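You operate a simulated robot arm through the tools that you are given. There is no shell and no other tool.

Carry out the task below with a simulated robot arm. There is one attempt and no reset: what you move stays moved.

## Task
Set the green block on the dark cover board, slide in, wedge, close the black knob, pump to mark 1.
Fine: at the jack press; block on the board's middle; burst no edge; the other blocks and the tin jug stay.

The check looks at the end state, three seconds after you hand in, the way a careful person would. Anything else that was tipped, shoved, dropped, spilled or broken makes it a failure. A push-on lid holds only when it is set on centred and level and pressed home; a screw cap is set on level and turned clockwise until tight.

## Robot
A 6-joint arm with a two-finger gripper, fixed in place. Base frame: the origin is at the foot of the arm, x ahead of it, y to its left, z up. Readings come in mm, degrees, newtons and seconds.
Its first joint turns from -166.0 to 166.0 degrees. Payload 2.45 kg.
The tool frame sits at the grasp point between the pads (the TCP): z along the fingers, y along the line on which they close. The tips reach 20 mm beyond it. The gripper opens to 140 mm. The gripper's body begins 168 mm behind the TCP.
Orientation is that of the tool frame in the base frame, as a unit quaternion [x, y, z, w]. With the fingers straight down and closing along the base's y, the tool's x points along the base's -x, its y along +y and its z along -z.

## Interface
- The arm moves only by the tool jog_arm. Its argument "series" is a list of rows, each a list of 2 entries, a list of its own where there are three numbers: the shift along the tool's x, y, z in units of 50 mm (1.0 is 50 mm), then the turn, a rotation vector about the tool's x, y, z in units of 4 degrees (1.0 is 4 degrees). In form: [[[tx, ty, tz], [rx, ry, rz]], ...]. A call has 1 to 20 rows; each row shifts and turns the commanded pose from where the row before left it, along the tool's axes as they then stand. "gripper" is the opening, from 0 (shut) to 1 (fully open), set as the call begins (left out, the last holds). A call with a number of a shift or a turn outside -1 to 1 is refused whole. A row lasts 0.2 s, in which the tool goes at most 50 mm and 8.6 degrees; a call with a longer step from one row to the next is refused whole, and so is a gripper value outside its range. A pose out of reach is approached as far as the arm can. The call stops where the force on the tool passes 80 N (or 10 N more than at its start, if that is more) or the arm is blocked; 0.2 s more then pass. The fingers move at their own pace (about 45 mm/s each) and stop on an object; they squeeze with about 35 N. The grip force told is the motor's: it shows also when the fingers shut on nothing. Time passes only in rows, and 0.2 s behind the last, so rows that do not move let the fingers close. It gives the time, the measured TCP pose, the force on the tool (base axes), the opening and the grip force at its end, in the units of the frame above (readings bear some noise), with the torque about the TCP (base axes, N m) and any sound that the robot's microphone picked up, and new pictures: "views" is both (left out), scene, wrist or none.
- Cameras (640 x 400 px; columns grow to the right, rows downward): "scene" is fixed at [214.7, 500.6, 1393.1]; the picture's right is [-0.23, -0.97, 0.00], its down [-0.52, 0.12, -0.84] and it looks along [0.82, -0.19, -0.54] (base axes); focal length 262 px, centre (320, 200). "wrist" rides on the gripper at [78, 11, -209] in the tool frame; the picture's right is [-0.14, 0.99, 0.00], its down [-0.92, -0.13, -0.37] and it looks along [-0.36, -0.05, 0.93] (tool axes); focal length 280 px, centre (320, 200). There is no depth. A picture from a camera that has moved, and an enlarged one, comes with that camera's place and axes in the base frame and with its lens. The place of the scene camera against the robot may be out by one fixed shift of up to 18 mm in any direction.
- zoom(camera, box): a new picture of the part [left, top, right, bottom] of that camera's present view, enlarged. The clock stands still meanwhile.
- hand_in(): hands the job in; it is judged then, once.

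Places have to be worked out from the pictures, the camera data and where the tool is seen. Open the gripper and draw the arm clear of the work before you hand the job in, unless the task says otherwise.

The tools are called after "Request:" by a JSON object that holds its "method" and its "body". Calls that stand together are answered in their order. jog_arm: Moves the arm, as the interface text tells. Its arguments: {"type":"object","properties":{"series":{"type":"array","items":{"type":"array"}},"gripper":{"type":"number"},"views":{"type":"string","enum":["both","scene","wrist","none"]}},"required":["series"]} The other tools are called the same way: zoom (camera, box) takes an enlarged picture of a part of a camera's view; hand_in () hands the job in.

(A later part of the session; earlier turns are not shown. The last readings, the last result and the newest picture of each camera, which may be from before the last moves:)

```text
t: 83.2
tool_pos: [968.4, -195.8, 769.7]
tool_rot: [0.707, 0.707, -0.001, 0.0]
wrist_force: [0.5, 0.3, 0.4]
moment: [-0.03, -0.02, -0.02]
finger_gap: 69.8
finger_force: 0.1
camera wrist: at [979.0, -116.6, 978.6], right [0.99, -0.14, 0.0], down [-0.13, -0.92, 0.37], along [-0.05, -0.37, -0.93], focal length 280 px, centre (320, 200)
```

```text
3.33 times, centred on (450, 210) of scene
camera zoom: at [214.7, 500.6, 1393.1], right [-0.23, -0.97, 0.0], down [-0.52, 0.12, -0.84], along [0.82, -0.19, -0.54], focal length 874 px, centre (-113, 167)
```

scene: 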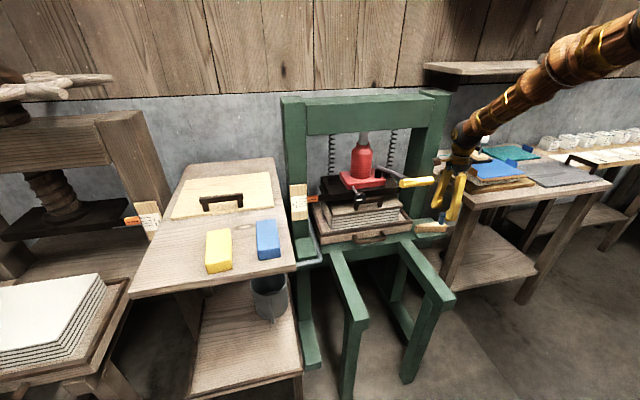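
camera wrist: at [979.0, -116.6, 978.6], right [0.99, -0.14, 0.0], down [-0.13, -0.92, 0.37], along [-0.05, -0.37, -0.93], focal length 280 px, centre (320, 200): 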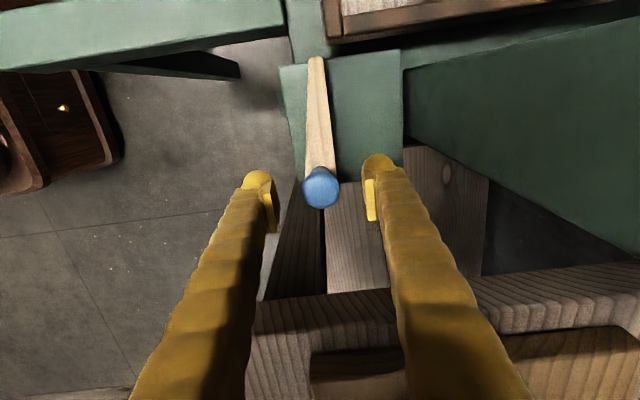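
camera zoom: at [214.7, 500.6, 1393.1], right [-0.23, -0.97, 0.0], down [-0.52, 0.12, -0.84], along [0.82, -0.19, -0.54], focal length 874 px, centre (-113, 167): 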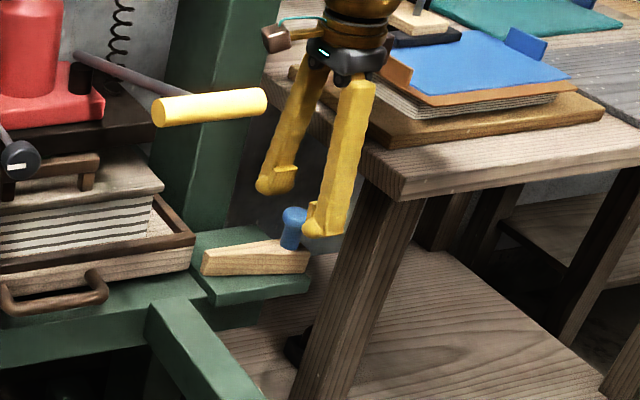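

Knob is centred between the fingers. Descend 35 mm and close on it.

Request:
{"method": "jog_arm", "body": {"series": [[[-0.02, 0, 0.35], [0, 0, 0]], [[0, 0, 0.33], [0, 0, 0]], [[0, 0, 0], [0, 0, 0]]], "views": "none"}}

Request:
{"method": "jog_arm", "body": {"gripper": 0.1, "series": [[[0, 0, 0], [0, 0, 0]], [[0, 0, 0], [0, 0, 0]], [[0, 0, 0], [0, 0, 0]], [[0, 0, 0], [0, 0, 0]]]}}

Request:
{"method": "zoom", "body": {"camera": "scene", "box": [380, 170, 480, 260]}}

```text
t: 84.0
tool_pos: [968.3, -196.2, 734.3]
tool_rot: [0.707, 0.707, -0.001, 0.0]
wrist_force: [0.0, -0.1, 0.4]
moment: [-0.03, 0.02, 0.0]
finger_gap: 69.8
finger_force: 0.0
```

```text
t: 85.0
tool_pos: [968.8, -196.1, 733.7]
tool_rot: [0.707, 0.707, 0.0, 0.001]
wrist_force: [-0.5, 0.3, 0.0]
moment: [-0.01, -0.01, 0.01]
finger_gap: 30.1
finger_force: 36.9
camera wrist: at [978.9, -118.2, 943.6], right [0.99, -0.14, 0.0], down [-0.13, -0.92, 0.37], along [-0.05, -0.37, -0.93], focal length 280 px, centre (320, 200)
```

scene: 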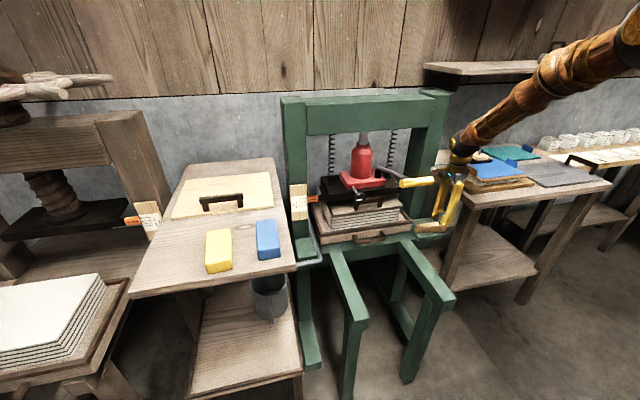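
wrist: 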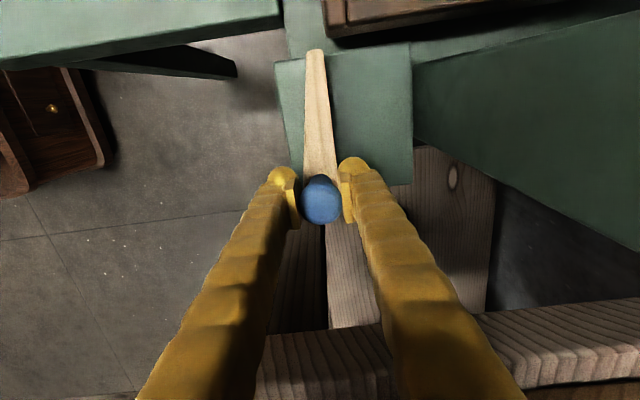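

```text
4.44 times, centred on (430, 215) of scene
camera zoom: at [214.7, 500.6, 1393.1], right [-0.23, -0.97, 0.0], down [-0.52, 0.12, -0.84], along [0.82, -0.19, -0.54], focal length 1165 px, centre (-169, 133)
```

zoom: 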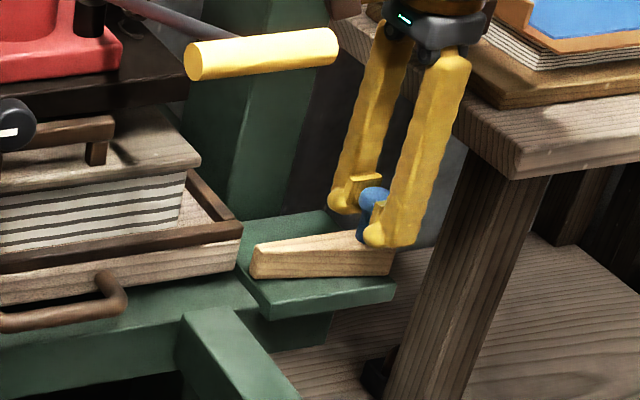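

Held. The far finger would skim the tray rail top (≈716) further along, so I regrip 9 mm higher on the knob before sliding.

Request:
{"method": "jog_arm", "body": {"gripper": 0.35, "series": [[[0, 0, 0], [0, 0, 0]], [[0, 0, 0], [0, 0, 0]], [[0, 0, -0.18], [0, 0, 0]], [[0, 0, 0], [0, 0, 0]]], "views": "none"}}

Request:
{"method": "jog_arm", "body": {"gripper": 0.1, "series": [[[0, 0, 0], [0, 0, 0]], [[0, 0, 0], [0, 0, 0]], [[0, 0, 0], [0, 0, 0]]], "views": "wrist"}}

Request:
{"method": "jog_arm", "body": {"series": [[[0.1, 0, 0], [0, 0, 0]], [[0.2, 0, 0], [0, 0, 0]], [[0.2, 0, 0], [0, 0, 0]], [[0, 0, 0], [0, 0, 0]]]}}

Request:
{"method": "zoom", "body": {"camera": "scene", "box": [380, 170, 480, 260]}}

```text
t: 86.0
tool_pos: [966.6, -196.4, 743.2]
tool_rot: [0.707, 0.707, -0.001, 0.001]
wrist_force: [0.2, 0.2, -0.1]
moment: [-0.01, 0.01, -0.01]
finger_gap: 48.9
finger_force: 0.1
```

```text
t: 86.8
tool_pos: [967.2, -197.5, 743.0]
tool_rot: [0.707, 0.707, -0.001, 0.001]
wrist_force: [7.6, -0.8, -2.2]
moment: [0.01, -0.03, 0.03]
finger_gap: 30.1
finger_force: 39.6
camera wrist: at [978.8, -117.8, 952.6], right [0.99, -0.14, 0.0], down [-0.13, -0.92, 0.37], along [-0.05, -0.37, -0.93], focal length 280 px, centre (320, 200)
```

wrist: 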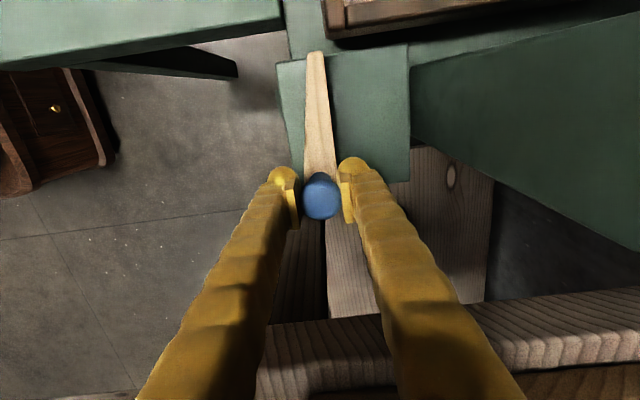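

```text
t: 87.8
tool_pos: [968.6, -172.4, 742.2]
tool_rot: [0.707, 0.707, -0.001, 0.001]
wrist_force: [12.6, 0.9, 0.7]
moment: [0.11, 0.03, 0.06]
finger_gap: 29.6
finger_force: 44.7
camera wrist: at [978.8, -92.8, 952.6], right [0.99, -0.14, 0.0], down [-0.13, -0.92, 0.37], along [-0.05, -0.37, -0.93], focal length 280 px, centre (320, 200)
```

scene: 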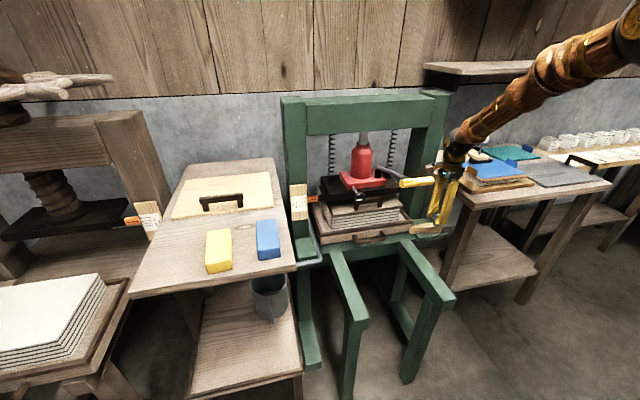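
wrist: 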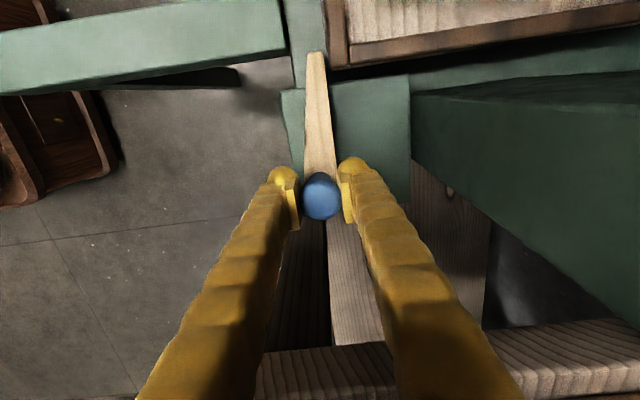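

```text
4.44 times, centred on (430, 215) of scene
camera zoom: at [214.7, 500.6, 1393.1], right [-0.23, -0.97, 0.0], down [-0.52, 0.12, -0.84], along [0.82, -0.19, -0.54], focal length 1165 px, centre (-169, 133)
```

zoom: 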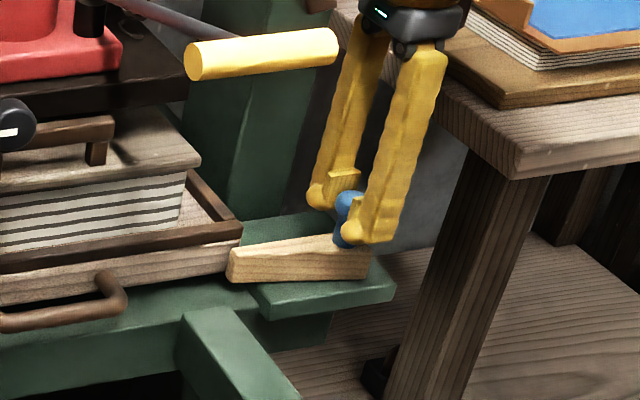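

The wedge slides, tip now in front of the tray corner. I relieve the small sideways offset and keep sliding +y.

Request:
{"method": "jog_arm", "body": {"series": [[[0.1, 0.03, 0], [0, 0, 0]], [[0.2, 0, 0], [0, 0, 0]], [[0.2, 0, 0], [0, 0, 0]], [[0, 0, 0], [0, 0, 0]]], "views": "none"}}

Request:
{"method": "jog_arm", "body": {"series": [[[0.1, 0, 0], [0, 0, 0]], [[0.2, 0, 0], [0, 0, 0]], [[0, 0, 0], [0, 0, 0]]]}}

Request:
{"method": "zoom", "body": {"camera": "scene", "box": [360, 170, 480, 260]}}

```text
t: 88.8
tool_pos: [969.0, -147.3, 742.5]
tool_rot: [0.707, 0.707, 0.0, 0.001]
wrist_force: [-20.4, 0.8, -3.7]
moment: [0.1, 0.07, -0.06]
finger_gap: 29.9
finger_force: 44.7
```

```text
t: 89.5
tool_pos: [968.0, -131.2, 743.4]
tool_rot: [0.707, 0.707, 0.0, 0.0]
wrist_force: [-33.1, 0.8, 0.9]
moment: [0.0, 0.11, -0.04]
finger_gap: 30.2
finger_force: 44.4
camera wrist: at [979.3, -53.2, 952.6], right [0.99, -0.14, 0.0], down [-0.13, -0.92, 0.37], along [-0.05, -0.37, -0.93], focal length 280 px, centre (320, 200)
```

scene: 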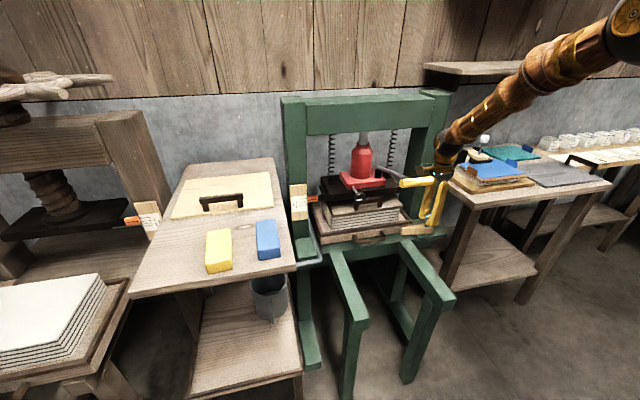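
wrist: 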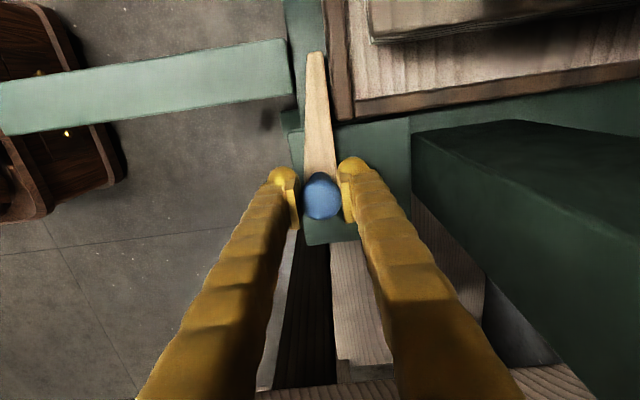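

```text
4.44 times, centred on (420, 215) of scene
camera zoom: at [214.7, 500.6, 1393.1], right [-0.23, -0.97, 0.0], down [-0.52, 0.12, -0.84], along [0.82, -0.19, -0.54], focal length 1165 px, centre (-124, 133)
```

zoom: 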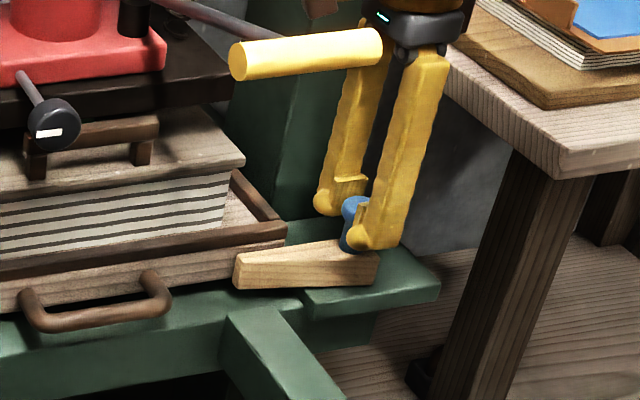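

Sideways force flipped (−33 N), so I shift back −1.5 mm and continue +y in smaller steps, watching Fy for the wedge biting.

Request:
{"method": "jog_arm", "body": {"series": [[[0, -0.03, 0], [0, 0, 0]], [[0.1, 0, 0], [0, 0, 0]], [[0.1, 0, 0], [0, 0, 0]], [[0, 0, 0], [0, 0, 0]]], "views": "none"}}

Request:
{"method": "jog_arm", "body": {"series": [[[0.1, 0, 0], [0, 0, 0]], [[0.1, 0, 0], [0, 0, 0]], [[0, 0, 0], [0, 0, 0]]], "views": "none"}}

Request:
{"method": "jog_arm", "body": {"series": [[[0.1, 0, 0], [0, 0, 0]], [[0.1, 0, 0], [0, 0, 0]], [[0, 0, 0], [0, 0, 0]]]}}

Request:
{"method": "zoom", "body": {"camera": "scene", "box": [360, 170, 480, 260]}}

```text
t: 90.5
tool_pos: [967.8, -123.3, 742.8]
tool_rot: [0.706, 0.708, 0.001, 0.001]
wrist_force: [7.9, -37.6, 5.3]
moment: [-0.24, -0.01, 0.06]
finger_gap: 30.0
finger_force: 45.1
```

```text
t: 91.3
tool_pos: [966.7, -113.2, 741.8]
tool_rot: [0.707, 0.707, -0.001, 0.001]
wrist_force: [0.0, 0.5, -0.1]
moment: [0.01, 0.03, 0.0]
finger_gap: 14.0
finger_force: 0.0
```

```text
t: 92.2
tool_pos: [966.9, -102.3, 742.1]
tool_rot: [0.707, 0.707, -0.001, 0.001]
wrist_force: [-0.7, 1.2, -0.1]
moment: [0.01, -0.02, 0.02]
finger_gap: 14.1
finger_force: 0.1
camera wrist: at [978.2, -23.7, 952.1], right [0.99, -0.14, 0.0], down [-0.13, -0.92, 0.37], along [-0.05, -0.37, -0.93], focal length 280 px, centre (320, 200)
```

scene: 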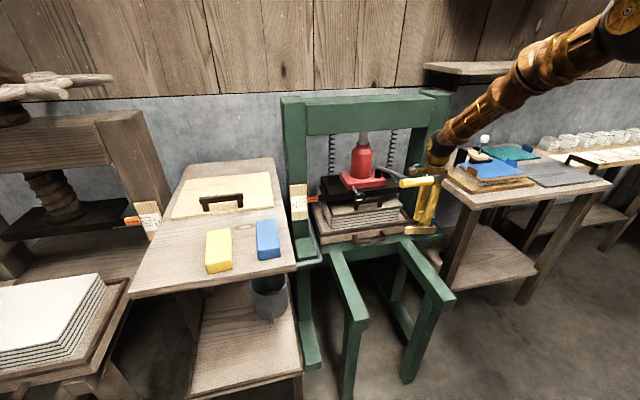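
wrist: 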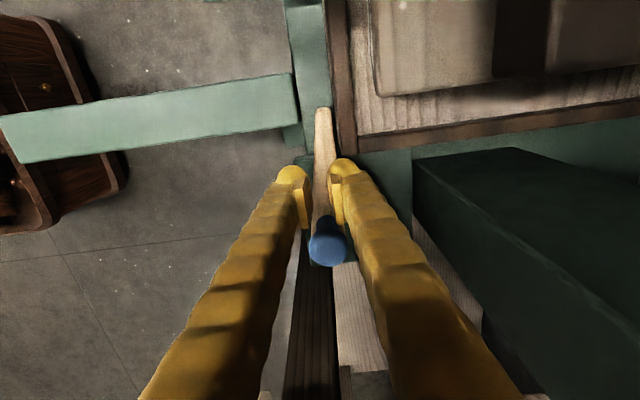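

```text
4.44 times, centred on (420, 215) of scene
camera zoom: at [214.7, 500.6, 1393.1], right [-0.23, -0.97, 0.0], down [-0.52, 0.12, -0.84], along [0.82, -0.19, -0.54], focal length 1165 px, centre (-124, 133)
```

zoom: 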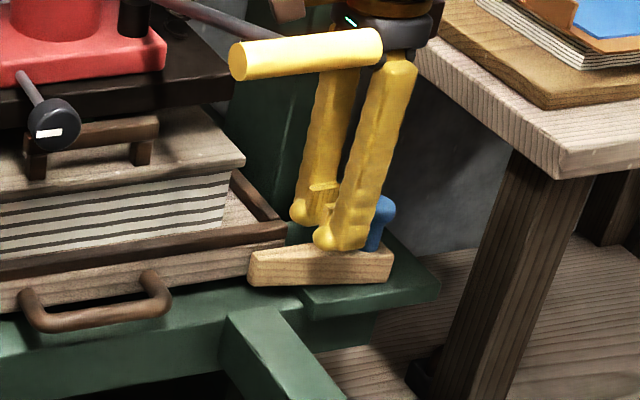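

The fingers slipped forward off the knob after ~38 N resistance; knob is now at ≈(967,−143). Pushing low on the wedge's rear face is better: I rise, go behind it with closed fingers, and come down at y≈−195.

Request:
{"method": "jog_arm", "body": {"gripper": 0.0, "series": [[[0, 0, -0.5], [0, 0, 0]], [[0, 0, -0.5], [0, 0, 0]], [[-0.8, -0.02, 0], [0, 0, 0]], [[-0.8, -0.02, 0], [0, 0, 0]], [[-0.3, 0, 0], [0, 0, 0]], [[0, 0, 0], [0, 0, 0]], [[0, 0, 0], [0, 0, 0]]]}}

Request:
{"method": "zoom", "body": {"camera": "wrist", "box": [200, 0, 440, 220]}}

Request:
{"method": "zoom", "body": {"camera": "scene", "box": [360, 170, 480, 260]}}

```text
t: 93.8
tool_pos: [965.7, -196.2, 793.3]
tool_rot: [0.707, 0.707, -0.001, 0.001]
wrist_force: [0.3, 0.3, 1.0]
moment: [-0.01, -0.01, -0.04]
finger_gap: 0.0
finger_force: 30.0
camera wrist: at [976.8, -117.3, 1002.7], right [0.99, -0.14, 0.0], down [-0.13, -0.92, 0.37], along [-0.05, -0.37, -0.93], focal length 280 px, centre (320, 200)
```

scene: 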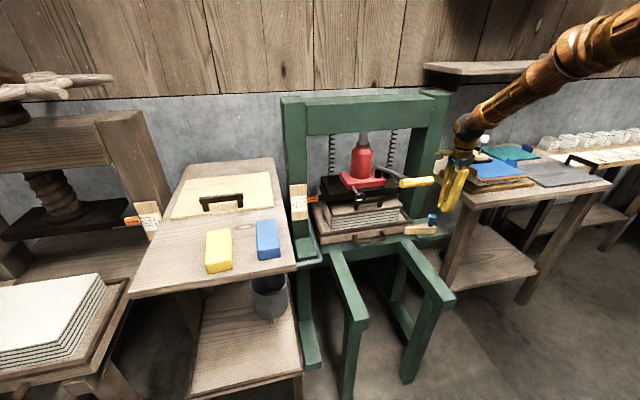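
wrist: 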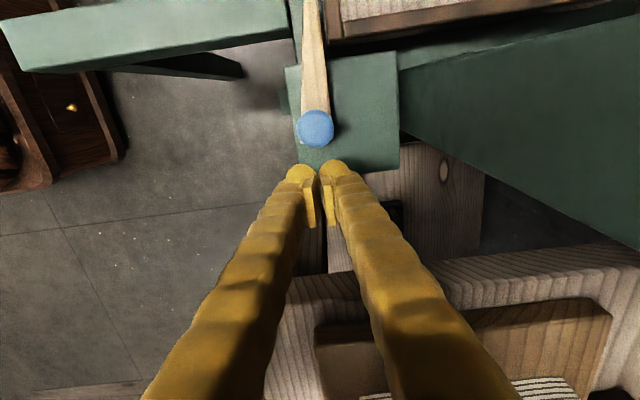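

```text
1.82 times, centred on (320, 110) of wrist
camera zoom: at [976.8, -117.3, 1002.7], right [0.99, -0.14, 0.0], down [-0.13, -0.92, 0.37], along [-0.05, -0.37, -0.93], focal length 510 px, centre (320, 364)
```

zoom: 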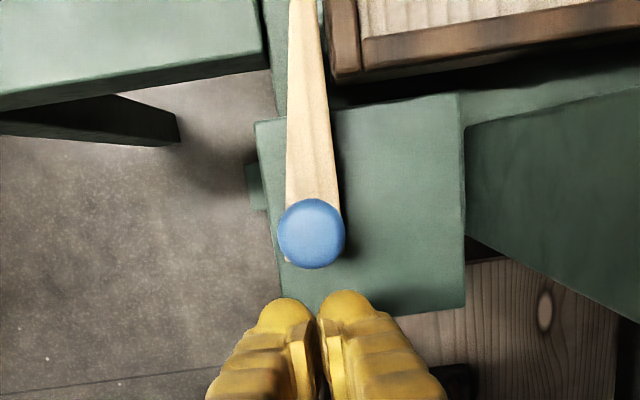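

```text
4.44 times, centred on (420, 215) of scene
camera zoom: at [214.7, 500.6, 1393.1], right [-0.23, -0.97, 0.0], down [-0.52, 0.12, -0.84], along [0.82, -0.19, -0.54], focal length 1165 px, centre (-124, 133)
```

zoom: 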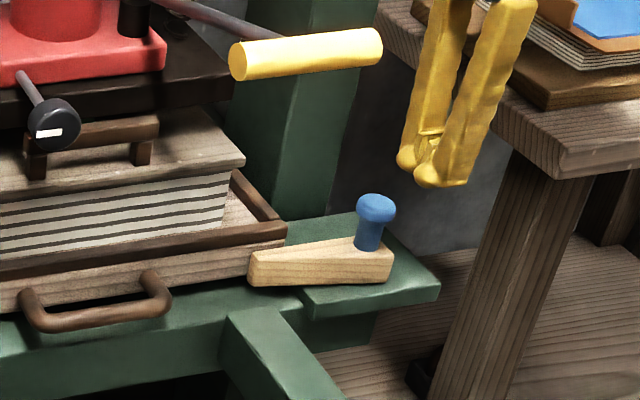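

Wedge rear face is at y≈−166, my closed fingers at y −214…−178. Descend to TCP z≈702.

Request:
{"method": "jog_arm", "body": {"series": [[[0, 0, 0.6], [0, 0, 0]], [[0, 0, 0.6], [0, 0, 0]], [[0, 0, 0.4], [0, 0, 0]], [[0, 0, 0.22], [0, 0, 0]], [[0, 0, 0], [0, 0, 0]]]}}

Request:
{"method": "zoom", "body": {"camera": "scene", "box": [360, 170, 480, 260]}}

```text
t: 95.0
tool_pos: [966.8, -196.0, 701.2]
tool_rot: [0.707, 0.707, 0.0, 0.001]
wrist_force: [0.7, -0.2, -0.8]
moment: [-0.01, -0.01, 0.02]
finger_gap: 0.0
finger_force: 29.1
camera wrist: at [977.7, -116.7, 911.0], right [0.99, -0.14, 0.0], down [-0.13, -0.92, 0.37], along [-0.05, -0.37, -0.93], focal length 280 px, centre (320, 200)
```

scene: 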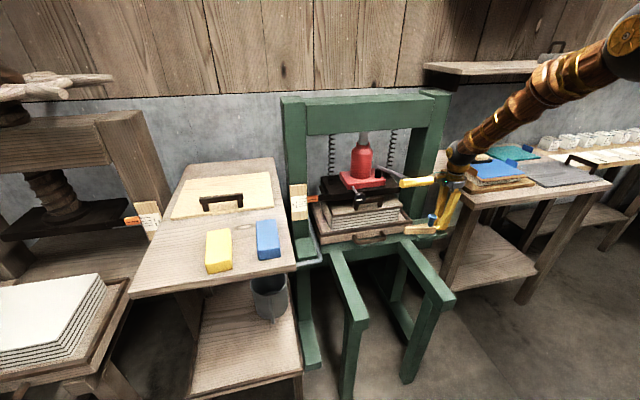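
wrist: 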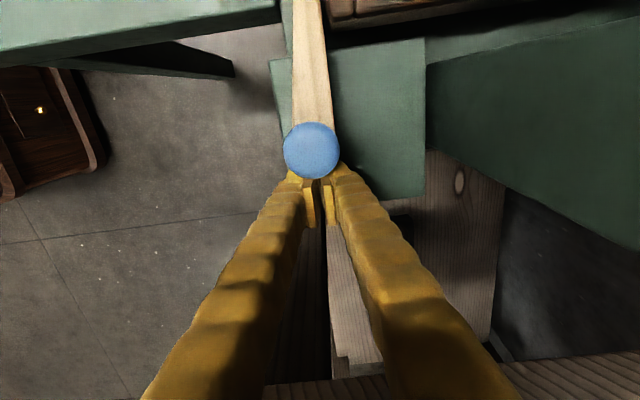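

```text
4.44 times, centred on (420, 215) of scene
camera zoom: at [214.7, 500.6, 1393.1], right [-0.23, -0.97, 0.0], down [-0.52, 0.12, -0.84], along [0.82, -0.19, -0.54], focal length 1165 px, centre (-124, 133)
```

zoom: 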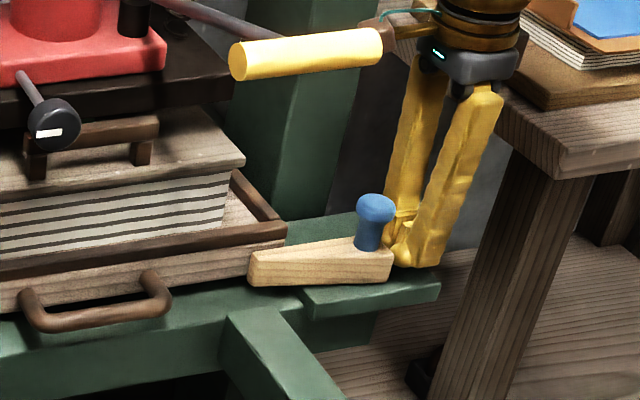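

In position behind the wedge with no contact. Push +y in small steps watching the force.

Request:
{"method": "jog_arm", "body": {"series": [[[0.2, 0, 0], [0, 0, 0]], [[0.1, 0, 0], [0, 0, 0]], [[0.1, 0, 0], [0, 0, 0]], [[0, 0, 0], [0, 0, 0]]], "views": "none"}}

Request:
{"method": "jog_arm", "body": {"series": [[[0.1, 0, 0], [0, 0, 0]], [[0.1, 0, 0], [0, 0, 0]], [[0.1, 0, 0], [0, 0, 0]], [[0, 0, 0], [0, 0, 0]]], "views": "none"}}

Request:
{"method": "jog_arm", "body": {"series": [[[0.1, 0, 0], [0, 0, 0]], [[0, 0, 0], [0, 0, 0]]]}}

Request:
{"method": "zoom", "body": {"camera": "scene", "box": [360, 170, 480, 260]}}

```text
t: 96.0
tool_pos: [965.2, -176.7, 702.0]
tool_rot: [0.707, 0.708, -0.001, 0.0]
wrist_force: [0.8, -0.7, -0.5]
moment: [-0.02, 0.0, 0.02]
finger_gap: 0.1
finger_force: 29.3
```

```text
t: 96.6
tool_pos: [965.7, -175.8, 702.6]
tool_rot: [0.708, 0.706, -0.002, 0.004]
wrist_force: [1.8, -9.1, -1.3]
moment: [-0.11, -0.02, -0.03]
finger_gap: 6.1
finger_force: 29.0
stopped in row 3: the force on the tool passed its limit at 92 N (the readings are from after the stop); the commanded pose is now the measured one
```

```text
t: 97.2
tool_pos: [965.1, -175.7, 702.7]
tool_rot: [0.709, 0.706, -0.001, 0.004]
wrist_force: [2.5, -10.5, -0.7]
moment: [-0.1, 0.01, -0.06]
finger_gap: 5.8
finger_force: 29.3
stopped in row 2: the force on the tool passed its limit at 84 N (the readings are from after the stop); the commanded pose is now the measured one
camera wrist: at [975.6, -95.6, 911.3], right [0.99, -0.14, 0.01], down [-0.13, -0.92, 0.38], along [-0.05, -0.37, -0.93], focal length 280 px, centre (320, 200)
```

scene: 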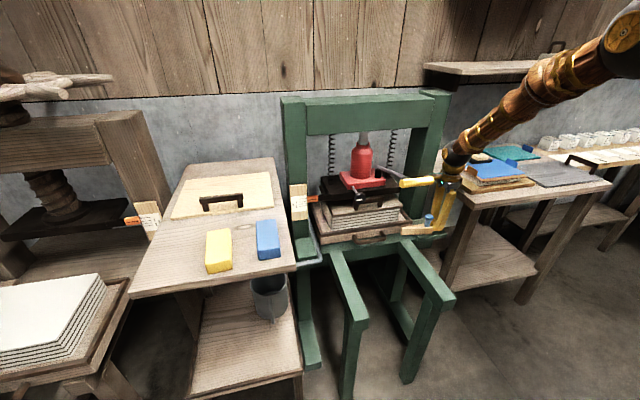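
wrist: 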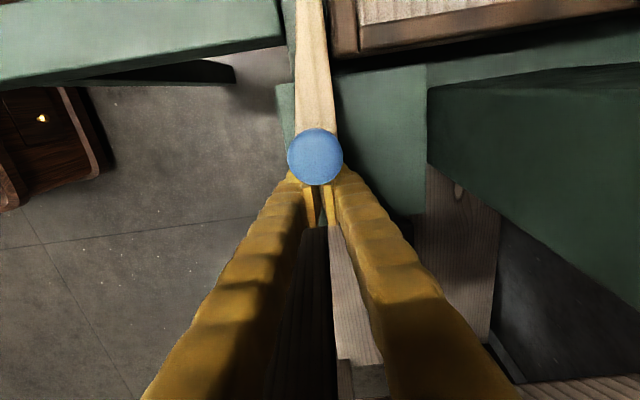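

```text
4.44 times, centred on (420, 215) of scene
camera zoom: at [214.7, 500.6, 1393.1], right [-0.23, -0.97, 0.0], down [-0.52, 0.12, -0.84], along [0.82, -0.19, -0.54], focal length 1165 px, centre (-124, 133)
```

zoom: 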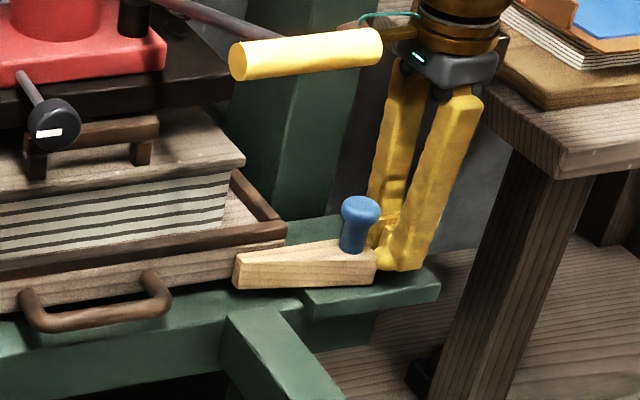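

The wedge hits a firm stop (≈90 N) with ~55 mm of it in front of the tray: it's driven home. I back away, rise, retreat to x≈700 and then undo the yaw.

Request:
{"method": "jog_arm", "body": {"series": [[[-0.24, 0, 0], [0, 0, 0]], [[0, 0, -0.8], [0, 0, 0]], [[0, 0, -0.8], [0, 0, 0]], [[0, 0, -0.8], [0, 0, 0]], [[0, 0, -0.8], [0, 0, 0]], [[0, 0, -0.8], [0, 0, 0]], [[0, -0.9, 0], [0, 0, 0]], [[0, -0.9, 0], [0, 0, 0]], [[0, -0.9, 0], [0, 0, 0]], [[0, -0.9, 0], [0, 0, 0]], [[0, -0.9, 0], [0, 0, 0]], [[0, -0.9, 0], [0, 0, 0]], [[0, 0, 0], [0, 0, 0]], [[0, 0, 0], [0, 0, 0]]]}}

Request:
{"method": "zoom", "body": {"camera": "scene", "box": [290, 150, 470, 270]}}

Request:
{"method": "zoom", "body": {"camera": "scene", "box": [330, 160, 390, 210]}}

```text
t: 100.2
tool_pos: [695.4, -183.3, 899.2]
tool_rot: [0.709, 0.706, -0.002, 0.005]
wrist_force: [-0.9, -0.3, -0.4]
moment: [0.0, 0.03, -0.04]
finger_gap: 0.0
finger_force: 29.3
camera wrist: at [705.3, -103.3, 1109.2], right [0.99, -0.14, 0.01], down [-0.13, -0.92, 0.38], along [-0.05, -0.37, -0.93], focal length 280 px, centre (320, 200)
```

scene: 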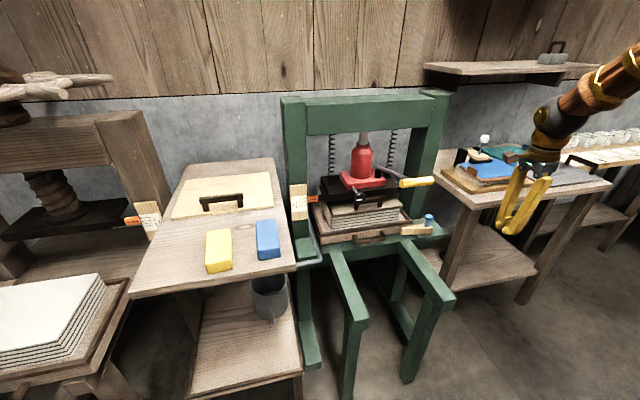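
wrist: 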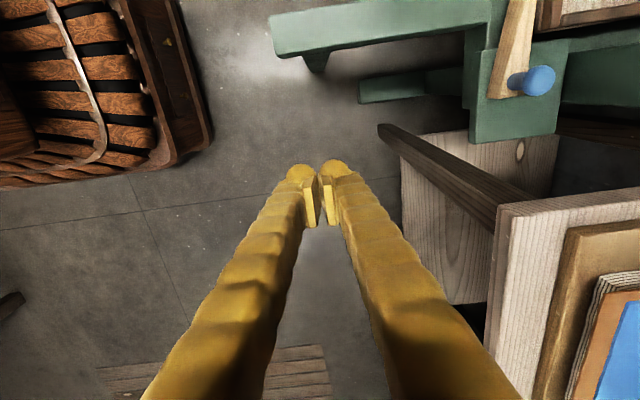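

```text
3.33 times, centred on (380, 210) of scene
camera zoom: at [214.7, 500.6, 1393.1], right [-0.23, -0.97, 0.0], down [-0.52, 0.12, -0.84], along [0.82, -0.19, -0.54], focal length 874 px, centre (120, 167)
```

zoom: 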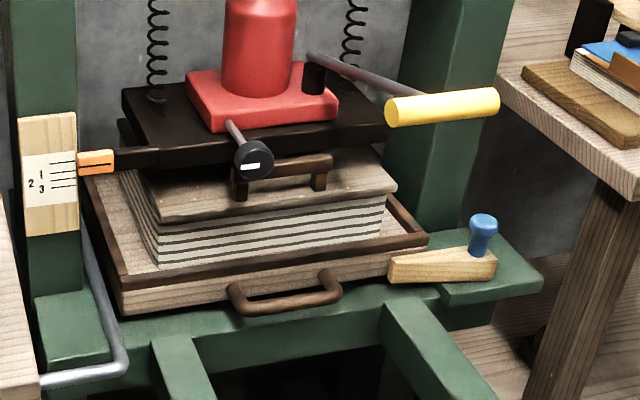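

```text
8.00 times, centred on (360, 185) of scene
camera zoom: at [214.7, 500.6, 1393.1], right [-0.23, -0.97, 0.0], down [-0.52, 0.12, -0.84], along [0.82, -0.19, -0.54], focal length 2096 px, centre (0, 320)
```

zoom: 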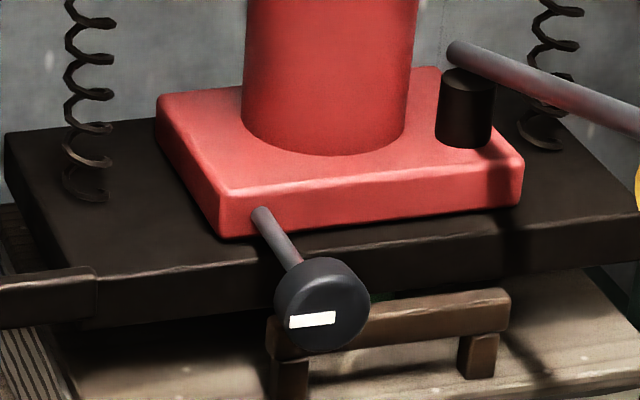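

The tray is home, wedge in front of it, block and board under the platen. The knob's axis runs along x at ≈(974,175,873) with a white stripe lying horizontal. I un-yaw the tool now.

Request:
{"method": "jog_arm", "body": {"gripper": 0.5, "series": [[[0, 0, 0], [0, 0, -1]], [[0, 0, 0], [0, 0, -1]], [[0, 0, 0], [0, 0, -1]], [[0, 0, 0], [0, 0, -1]], [[0, 0, 0], [0, 0, -1]], [[0, 0, 0], [0, 0, -1]], [[0, 0, 0], [0, 0, -1]], [[0, 0, 0], [0, 0, -1]], [[0, 0, 0], [0, 0, -1]], [[0, 0, 0], [0, 0, -1]], [[0, 0, 0], [0, 0, -1]], [[0, 0, 0], [0, 0, -1]], [[0, 0, 0], [0, 0, -1]], [[0, 0, 0], [0, 0, -1]], [[0, 0, 0], [0, 0, -1]], [[0, 0, 0], [0, 0, -1]], [[0, 0, 0], [0, 0, -1]], [[0, 0, 0], [0, 0, -1]], [[0, 0, 0], [0, 0, -1]], [[0, 0, 0], [0, 0, -1]]], "views": "none"}}

Request:
{"method": "jog_arm", "body": {"series": [[[0, 0, 0], [0, 0, -1]], [[0, 0, 0], [0, 0, -1]], [[0, 0, 0], [0, 0.1, -0.56]], [[0, 0, 0], [0, 0, 0]], [[0, 0, 0], [0, 0, 0]]], "views": "none"}}

```text
t: 104.4
tool_pos: [695.3, -186.3, 902.0]
tool_rot: [0.088, 0.996, -0.005, 0.002]
wrist_force: [-0.1, 0.4, 0.9]
moment: [0.0, 0.0, -0.01]
finger_gap: 70.1
finger_force: 0.0
```

```text
t: 105.6
tool_pos: [694.2, -185.5, 900.3]
tool_rot: [0.001, 1.0, -0.004, -0.002]
wrist_force: [-0.2, -0.6, -0.9]
moment: [0.01, 0.01, 0.01]
finger_gap: 69.9
finger_force: 0.1
```

Upright again. I move to y≈0 (arm plane) and tilt the tool forward toward horizontal in-plane to avoid singular swings.

Request:
{"method": "jog_arm", "body": {"series": [[[0, 0.9, 0], [0, 0, 0]], [[0, 0.9, 0], [0, 0, 0]], [[0, 0.9, 0], [0, 0, 0]], [[0, 0.9, 0], [0, 0, 0]], [[0, 0.1, 0], [0, 0, 0]], [[0, 0, 0], [0, -1, 0]], [[0, 0, 0], [0, -1, 0]], [[0, 0, 0], [0, -1, 0]], [[0, 0, 0], [0, -1, 0]], [[0, 0, 0], [0, -1, 0]], [[0, 0, 0], [0, -1, 0]], [[0, 0, 0], [0, -1, 0]], [[0, 0, 0], [0, -1, 0]], [[-0.763, 0, 0.477], [0, 0, 0]], [[-0.763, 0, 0.477], [0, 0, 0]], [[0, 0, 0], [0, 0, 0]], [[0, 0, 0], [0, 0, 0]]]}}

```text
t: 109.2
tool_pos: [786.6, 9.3, 894.6]
tool_rot: [-0.004, 0.968, 0.006, 0.251]
wrist_force: [0.7, 1.0, -0.3]
moment: [0.03, 0.0, -0.03]
finger_gap: 69.8
finger_force: 0.0
out of reach, approached as far as the arm can: row 13
camera wrist: at [615.5, 17.0, 1040.9], right [0.11, 0.99, 0.08], down [0.63, -0.13, 0.77], along [0.77, -0.04, -0.64], focal length 280 px, centre (320, 200)
```

scene: 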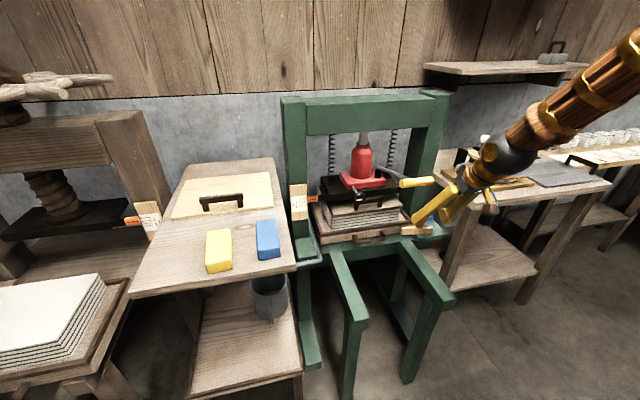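
wrist: 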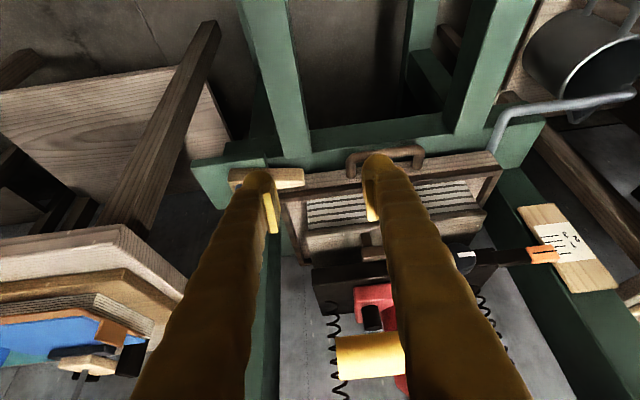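

It passed 28–29° with one limited row. I continue tilting in smaller steps and check behaviour.

Request:
{"method": "jog_arm", "body": {"series": [[[0, 0, 0], [0, -0.5, 0]], [[0, 0, 0], [0, -0.5, 0]], [[0, 0, 0], [0, -0.5, 0]], [[0, 0, 0], [0, -0.5, 0]], [[0, 0, 0], [0, -0.5, 0]], [[0, 0, 0], [0, -0.5, 0]], [[0, 0, 0], [0, 0, 0]], [[0, 0, 0], [0, 0, 0]]], "views": "none"}}

```text
t: 111.0
tool_pos: [785.1, 9.8, 894.9]
tool_rot: [-0.004, 0.936, 0.005, 0.351]
wrist_force: [0.5, -0.5, 0.1]
moment: [0.0, 0.0, -0.02]
finger_gap: 70.0
finger_force: 0.2
```

Smooth now (41°). Continue to horizontal.

Request:
{"method": "jog_arm", "body": {"series": [[[0, 0, 0], [0, -1, 0]], [[0, 0, 0], [0, -1, 0]], [[0, 0, 0], [0, -1, 0]], [[0, 0, 0], [0, -1, 0]], [[0, 0, 0], [0, -1, 0]], [[0, 0, 0], [0, -1, 0]], [[0, 0, 0], [0, 0, 0]], [[0, 0, 0], [0, 0, 0]]], "views": "none"}}

Request:
{"method": "jog_arm", "body": {"series": [[[0, 0, 0], [0, -1, 0]], [[0, 0, 0], [0, -1, 0]], [[0, 0, 0], [0, -1, 0]], [[0, 0, 0], [0, -1, 0]], [[0, 0, 0], [0, -1, 0]], [[0, 0, 0], [0, -1, 0]], [[0, 0, 0], [0, -0.2, 0]], [[0, 0, 0], [0, 0, 0]], [[0, 0, 0], [0, 0, 0]]]}}

```text
t: 112.8
tool_pos: [784.6, 7.6, 894.6]
tool_rot: [-0.002, 0.843, 0.006, 0.538]
wrist_force: [0.0, -0.2, 0.1]
moment: [0.03, -0.01, 0.02]
finger_gap: 70.3
finger_force: 0.0
```

```text
t: 114.8
tool_pos: [811.8, 8.0, 897.1]
tool_rot: [-0.001, 0.708, 0.006, 0.707]
wrist_force: [-0.8, 0.3, 0.3]
moment: [-0.01, 0.0, 0.0]
finger_gap: 70.1
finger_force: 0.1
out of reach, approached as far as the arm can: row 2, 3, 4, 6
camera wrist: at [602.6, 17.5, 819.7], right [-0.01, 0.99, 0.15], down [-0.37, -0.14, 0.92], along [0.93, -0.04, 0.36], focal length 280 px, centre (320, 200)
```

scene: 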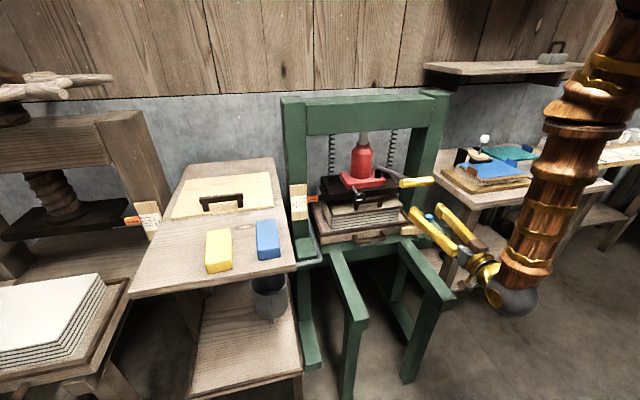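
wrist: 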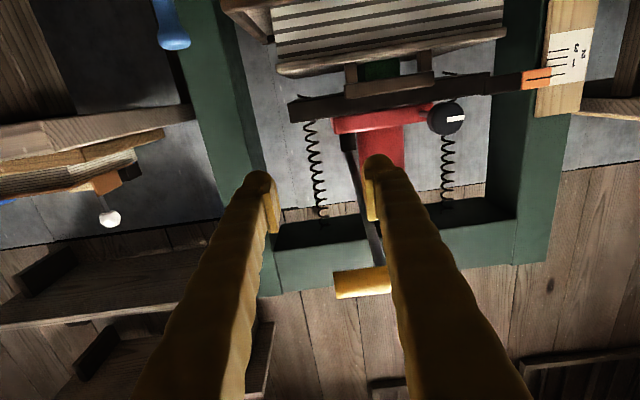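

Tool is horizontal now, pointing at the press; the knob appears at ≈(965,170,875). I move to y≈172, z≈874, x≈860 to line up.

Request:
{"method": "jog_arm", "body": {"series": [[[0.092, 0.656, 0.19], [0, 0, 0]], [[0.092, 0.656, 0.19], [0, 0, 0]], [[0.092, 0.656, 0.19], [0, 0, 0]], [[0.092, 0.656, 0.19], [0, 0, 0]], [[0.092, 0.656, 0.19], [0, 0, 0]], [[0, 0, 0], [0, 0, 0]], [[0, 0, 0], [0, 0, 0]]]}}

Request:
{"method": "zoom", "body": {"camera": "wrist", "box": [220, 50, 460, 250]}}

```text
t: 116.4
tool_pos: [856.9, 172.7, 876.2]
tool_rot: [0.0, 0.708, 0.007, 0.706]
wrist_force: [-0.5, -0.1, 0.1]
moment: [0.0, -0.02, -0.04]
finger_gap: 70.3
finger_force: 0.0
camera wrist: at [647.8, 182.3, 800.2], right [-0.01, 0.99, 0.15], down [-0.37, -0.14, 0.92], along [0.93, -0.04, 0.36], focal length 280 px, centre (320, 200)
```

scene: 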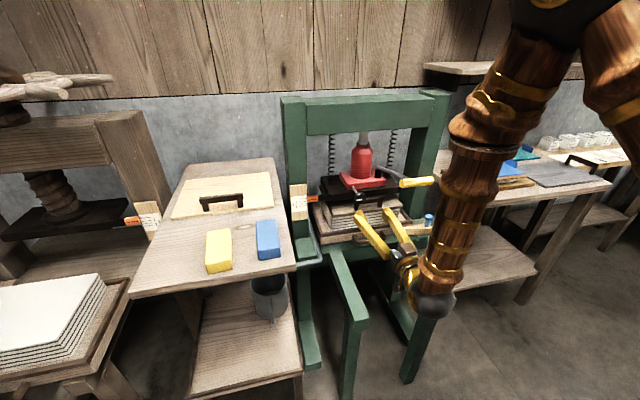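
wrist: 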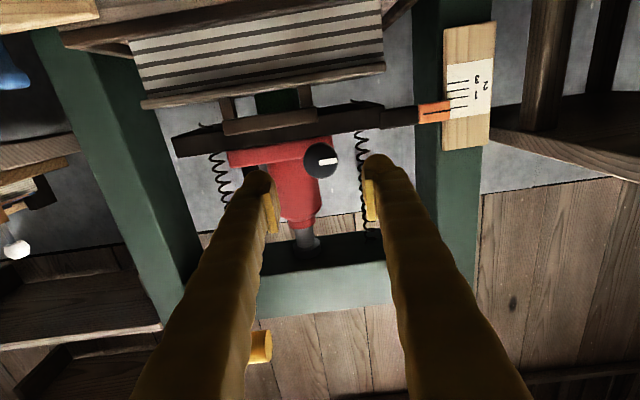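

```text
2.00 times, centred on (340, 150) of wrist
camera zoom: at [647.8, 182.3, 800.2], right [-0.01, 0.99, 0.15], down [-0.37, -0.14, 0.92], along [0.93, -0.04, 0.36], focal length 561 px, centre (280, 300)
```

zoom: 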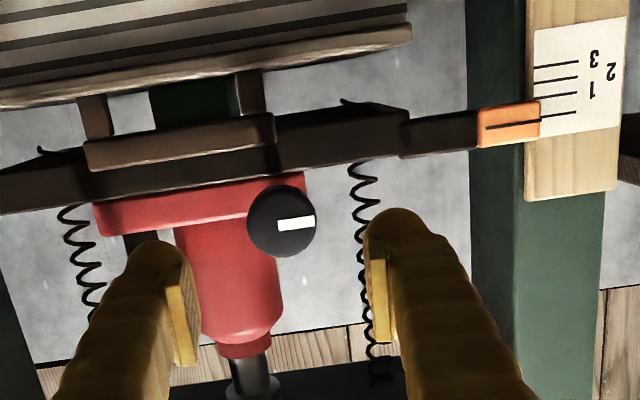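

Pointer sits at the 0 line; marks 1–3 lie below it. Knob centre ≈(965,176,875), stripe pointing to +y (9 o'clock from the front). I advance around it.

Request:
{"method": "jog_arm", "body": {"series": [[[0.02, 0.04, 0.5], [0, 0, 0]], [[0.02, 0, 0.6], [0, 0, 0]], [[0, 0, 0.5], [0, 0, 0]], [[0, 0, 0], [0, 0, 0]]]}}

Request:
{"method": "zoom", "body": {"camera": "wrist", "box": [220, 80, 460, 280]}}

Request:
{"method": "zoom", "body": {"camera": "scene", "box": [320, 150, 440, 250]}}

```text
t: 117.4
tool_pos: [935.9, 175.6, 873.9]
tool_rot: [0.0, 0.708, 0.007, 0.706]
wrist_force: [0.5, -0.4, 1.3]
moment: [0.01, -0.01, 0.04]
finger_gap: 70.0
finger_force: 0.0
camera wrist: at [727.4, 185.0, 796.9], right [-0.01, 0.99, 0.15], down [-0.37, -0.14, 0.92], along [0.93, -0.04, 0.36], focal length 280 px, centre (320, 200)
```

scene: 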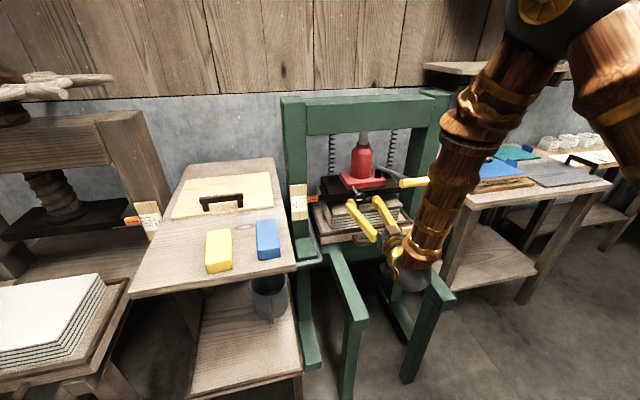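
wrist: 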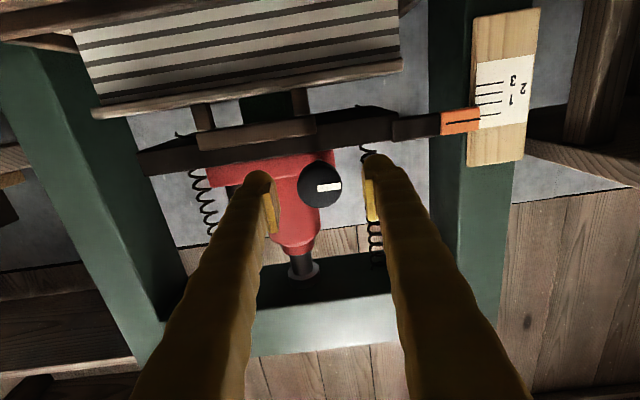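

```text
2.00 times, centred on (340, 180) of wrist
camera zoom: at [727.4, 185.0, 796.9], right [-0.01, 0.99, 0.15], down [-0.37, -0.14, 0.92], along [0.93, -0.04, 0.36], focal length 561 px, centre (280, 240)
```

zoom: 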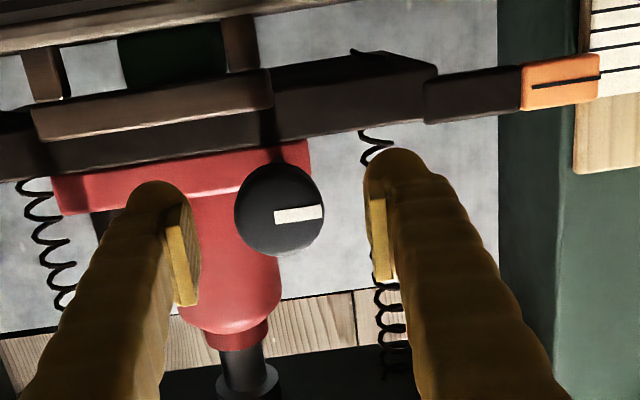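

```text
4.00 times, centred on (380, 200) of scene
camera zoom: at [214.7, 500.6, 1393.1], right [-0.23, -0.97, 0.0], down [-0.52, 0.12, -0.84], along [0.82, -0.19, -0.54], focal length 1048 px, centre (80, 200)
```

zoom: 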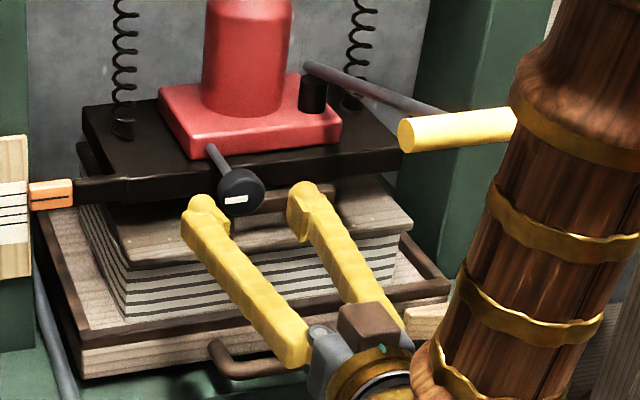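

Knob centred between the pads. Advance 32 mm and close.

Request:
{"method": "jog_arm", "body": {"series": [[[0, 0.01, 0.3], [0, 0, 0]], [[0, 0, 0.34], [0, 0, 0]], [[0, 0, 0], [0, 0, 0]]], "views": "none"}}

Request:
{"method": "jog_arm", "body": {"gripper": 0.2, "series": [[[0, 0, 0], [0, 0, 0]], [[0, 0, 0], [0, 0, 0]], [[0, 0, 0], [0, 0, 0]], [[0, 0, 0], [0, 0, 0]]]}}

Request:
{"method": "zoom", "body": {"camera": "wrist", "box": [220, 80, 460, 280]}}

Request:
{"method": "zoom", "body": {"camera": "scene", "box": [320, 150, 440, 250]}}

```text
t: 118.2
tool_pos: [968.8, 176.2, 874.2]
tool_rot: [-0.001, 0.708, 0.007, 0.707]
wrist_force: [-0.4, 0.4, 0.0]
moment: [-0.01, 0.01, 0.01]
finger_gap: 70.1
finger_force: 0.0
```

```text
t: 119.2
tool_pos: [969.0, 174.4, 872.5]
tool_rot: [0.0, 0.708, 0.007, 0.706]
wrist_force: [0.7, -26.5, 1.1]
moment: [0.1, -0.06, -0.25]
finger_gap: 39.1
finger_force: 44.1
camera wrist: at [760.0, 184.9, 796.2], right [-0.01, 0.99, 0.15], down [-0.37, -0.14, 0.92], along [0.93, -0.05, 0.36], focal length 280 px, centre (320, 200)
```

scene: 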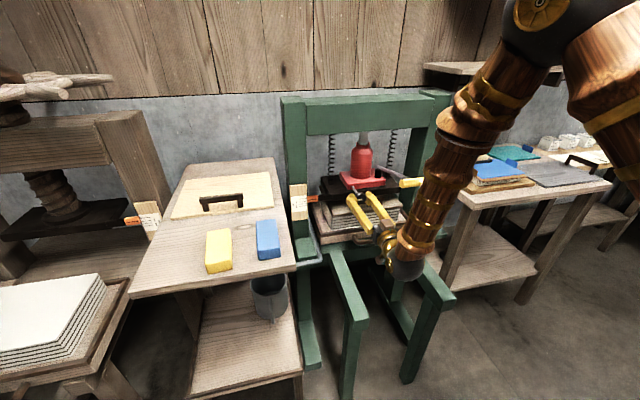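
wrist: 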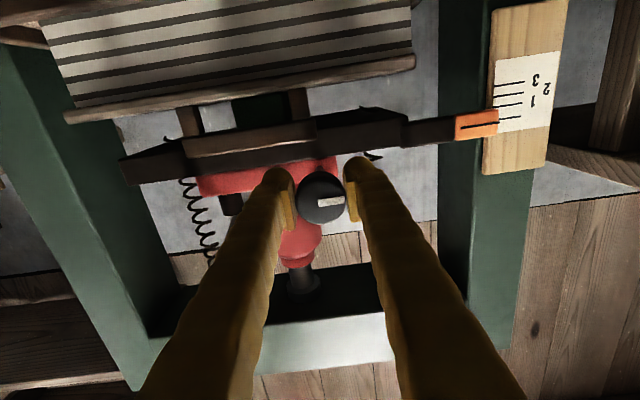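

```text
2.00 times, centred on (340, 180) of wrist
camera zoom: at [760.0, 184.9, 796.2], right [-0.01, 0.99, 0.15], down [-0.37, -0.14, 0.92], along [0.93, -0.05, 0.36], focal length 561 px, centre (280, 240)
```

zoom: 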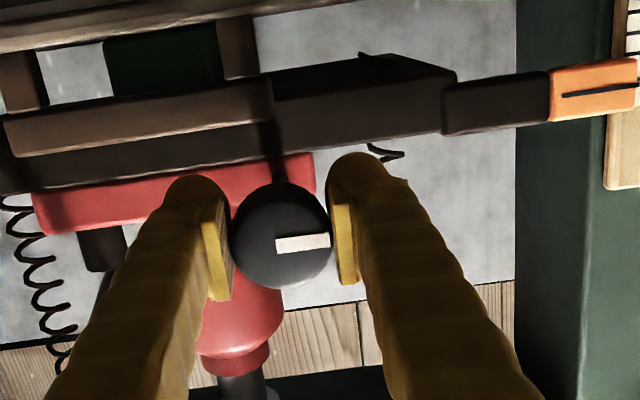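

```text
4.00 times, centred on (380, 200) of scene
camera zoom: at [214.7, 500.6, 1393.1], right [-0.23, -0.97, 0.0], down [-0.52, 0.12, -0.84], along [0.82, -0.19, -0.54], focal length 1048 px, centre (80, 200)
```

zoom: 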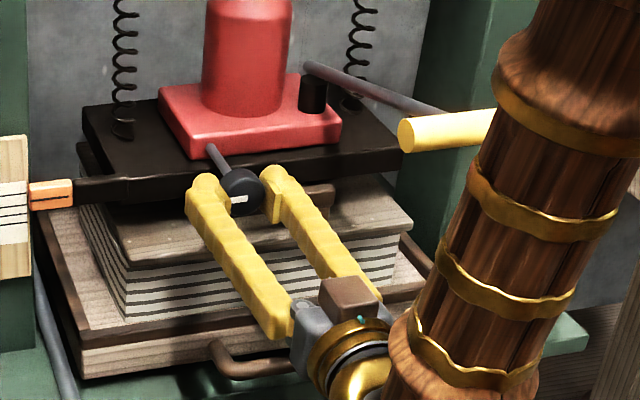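

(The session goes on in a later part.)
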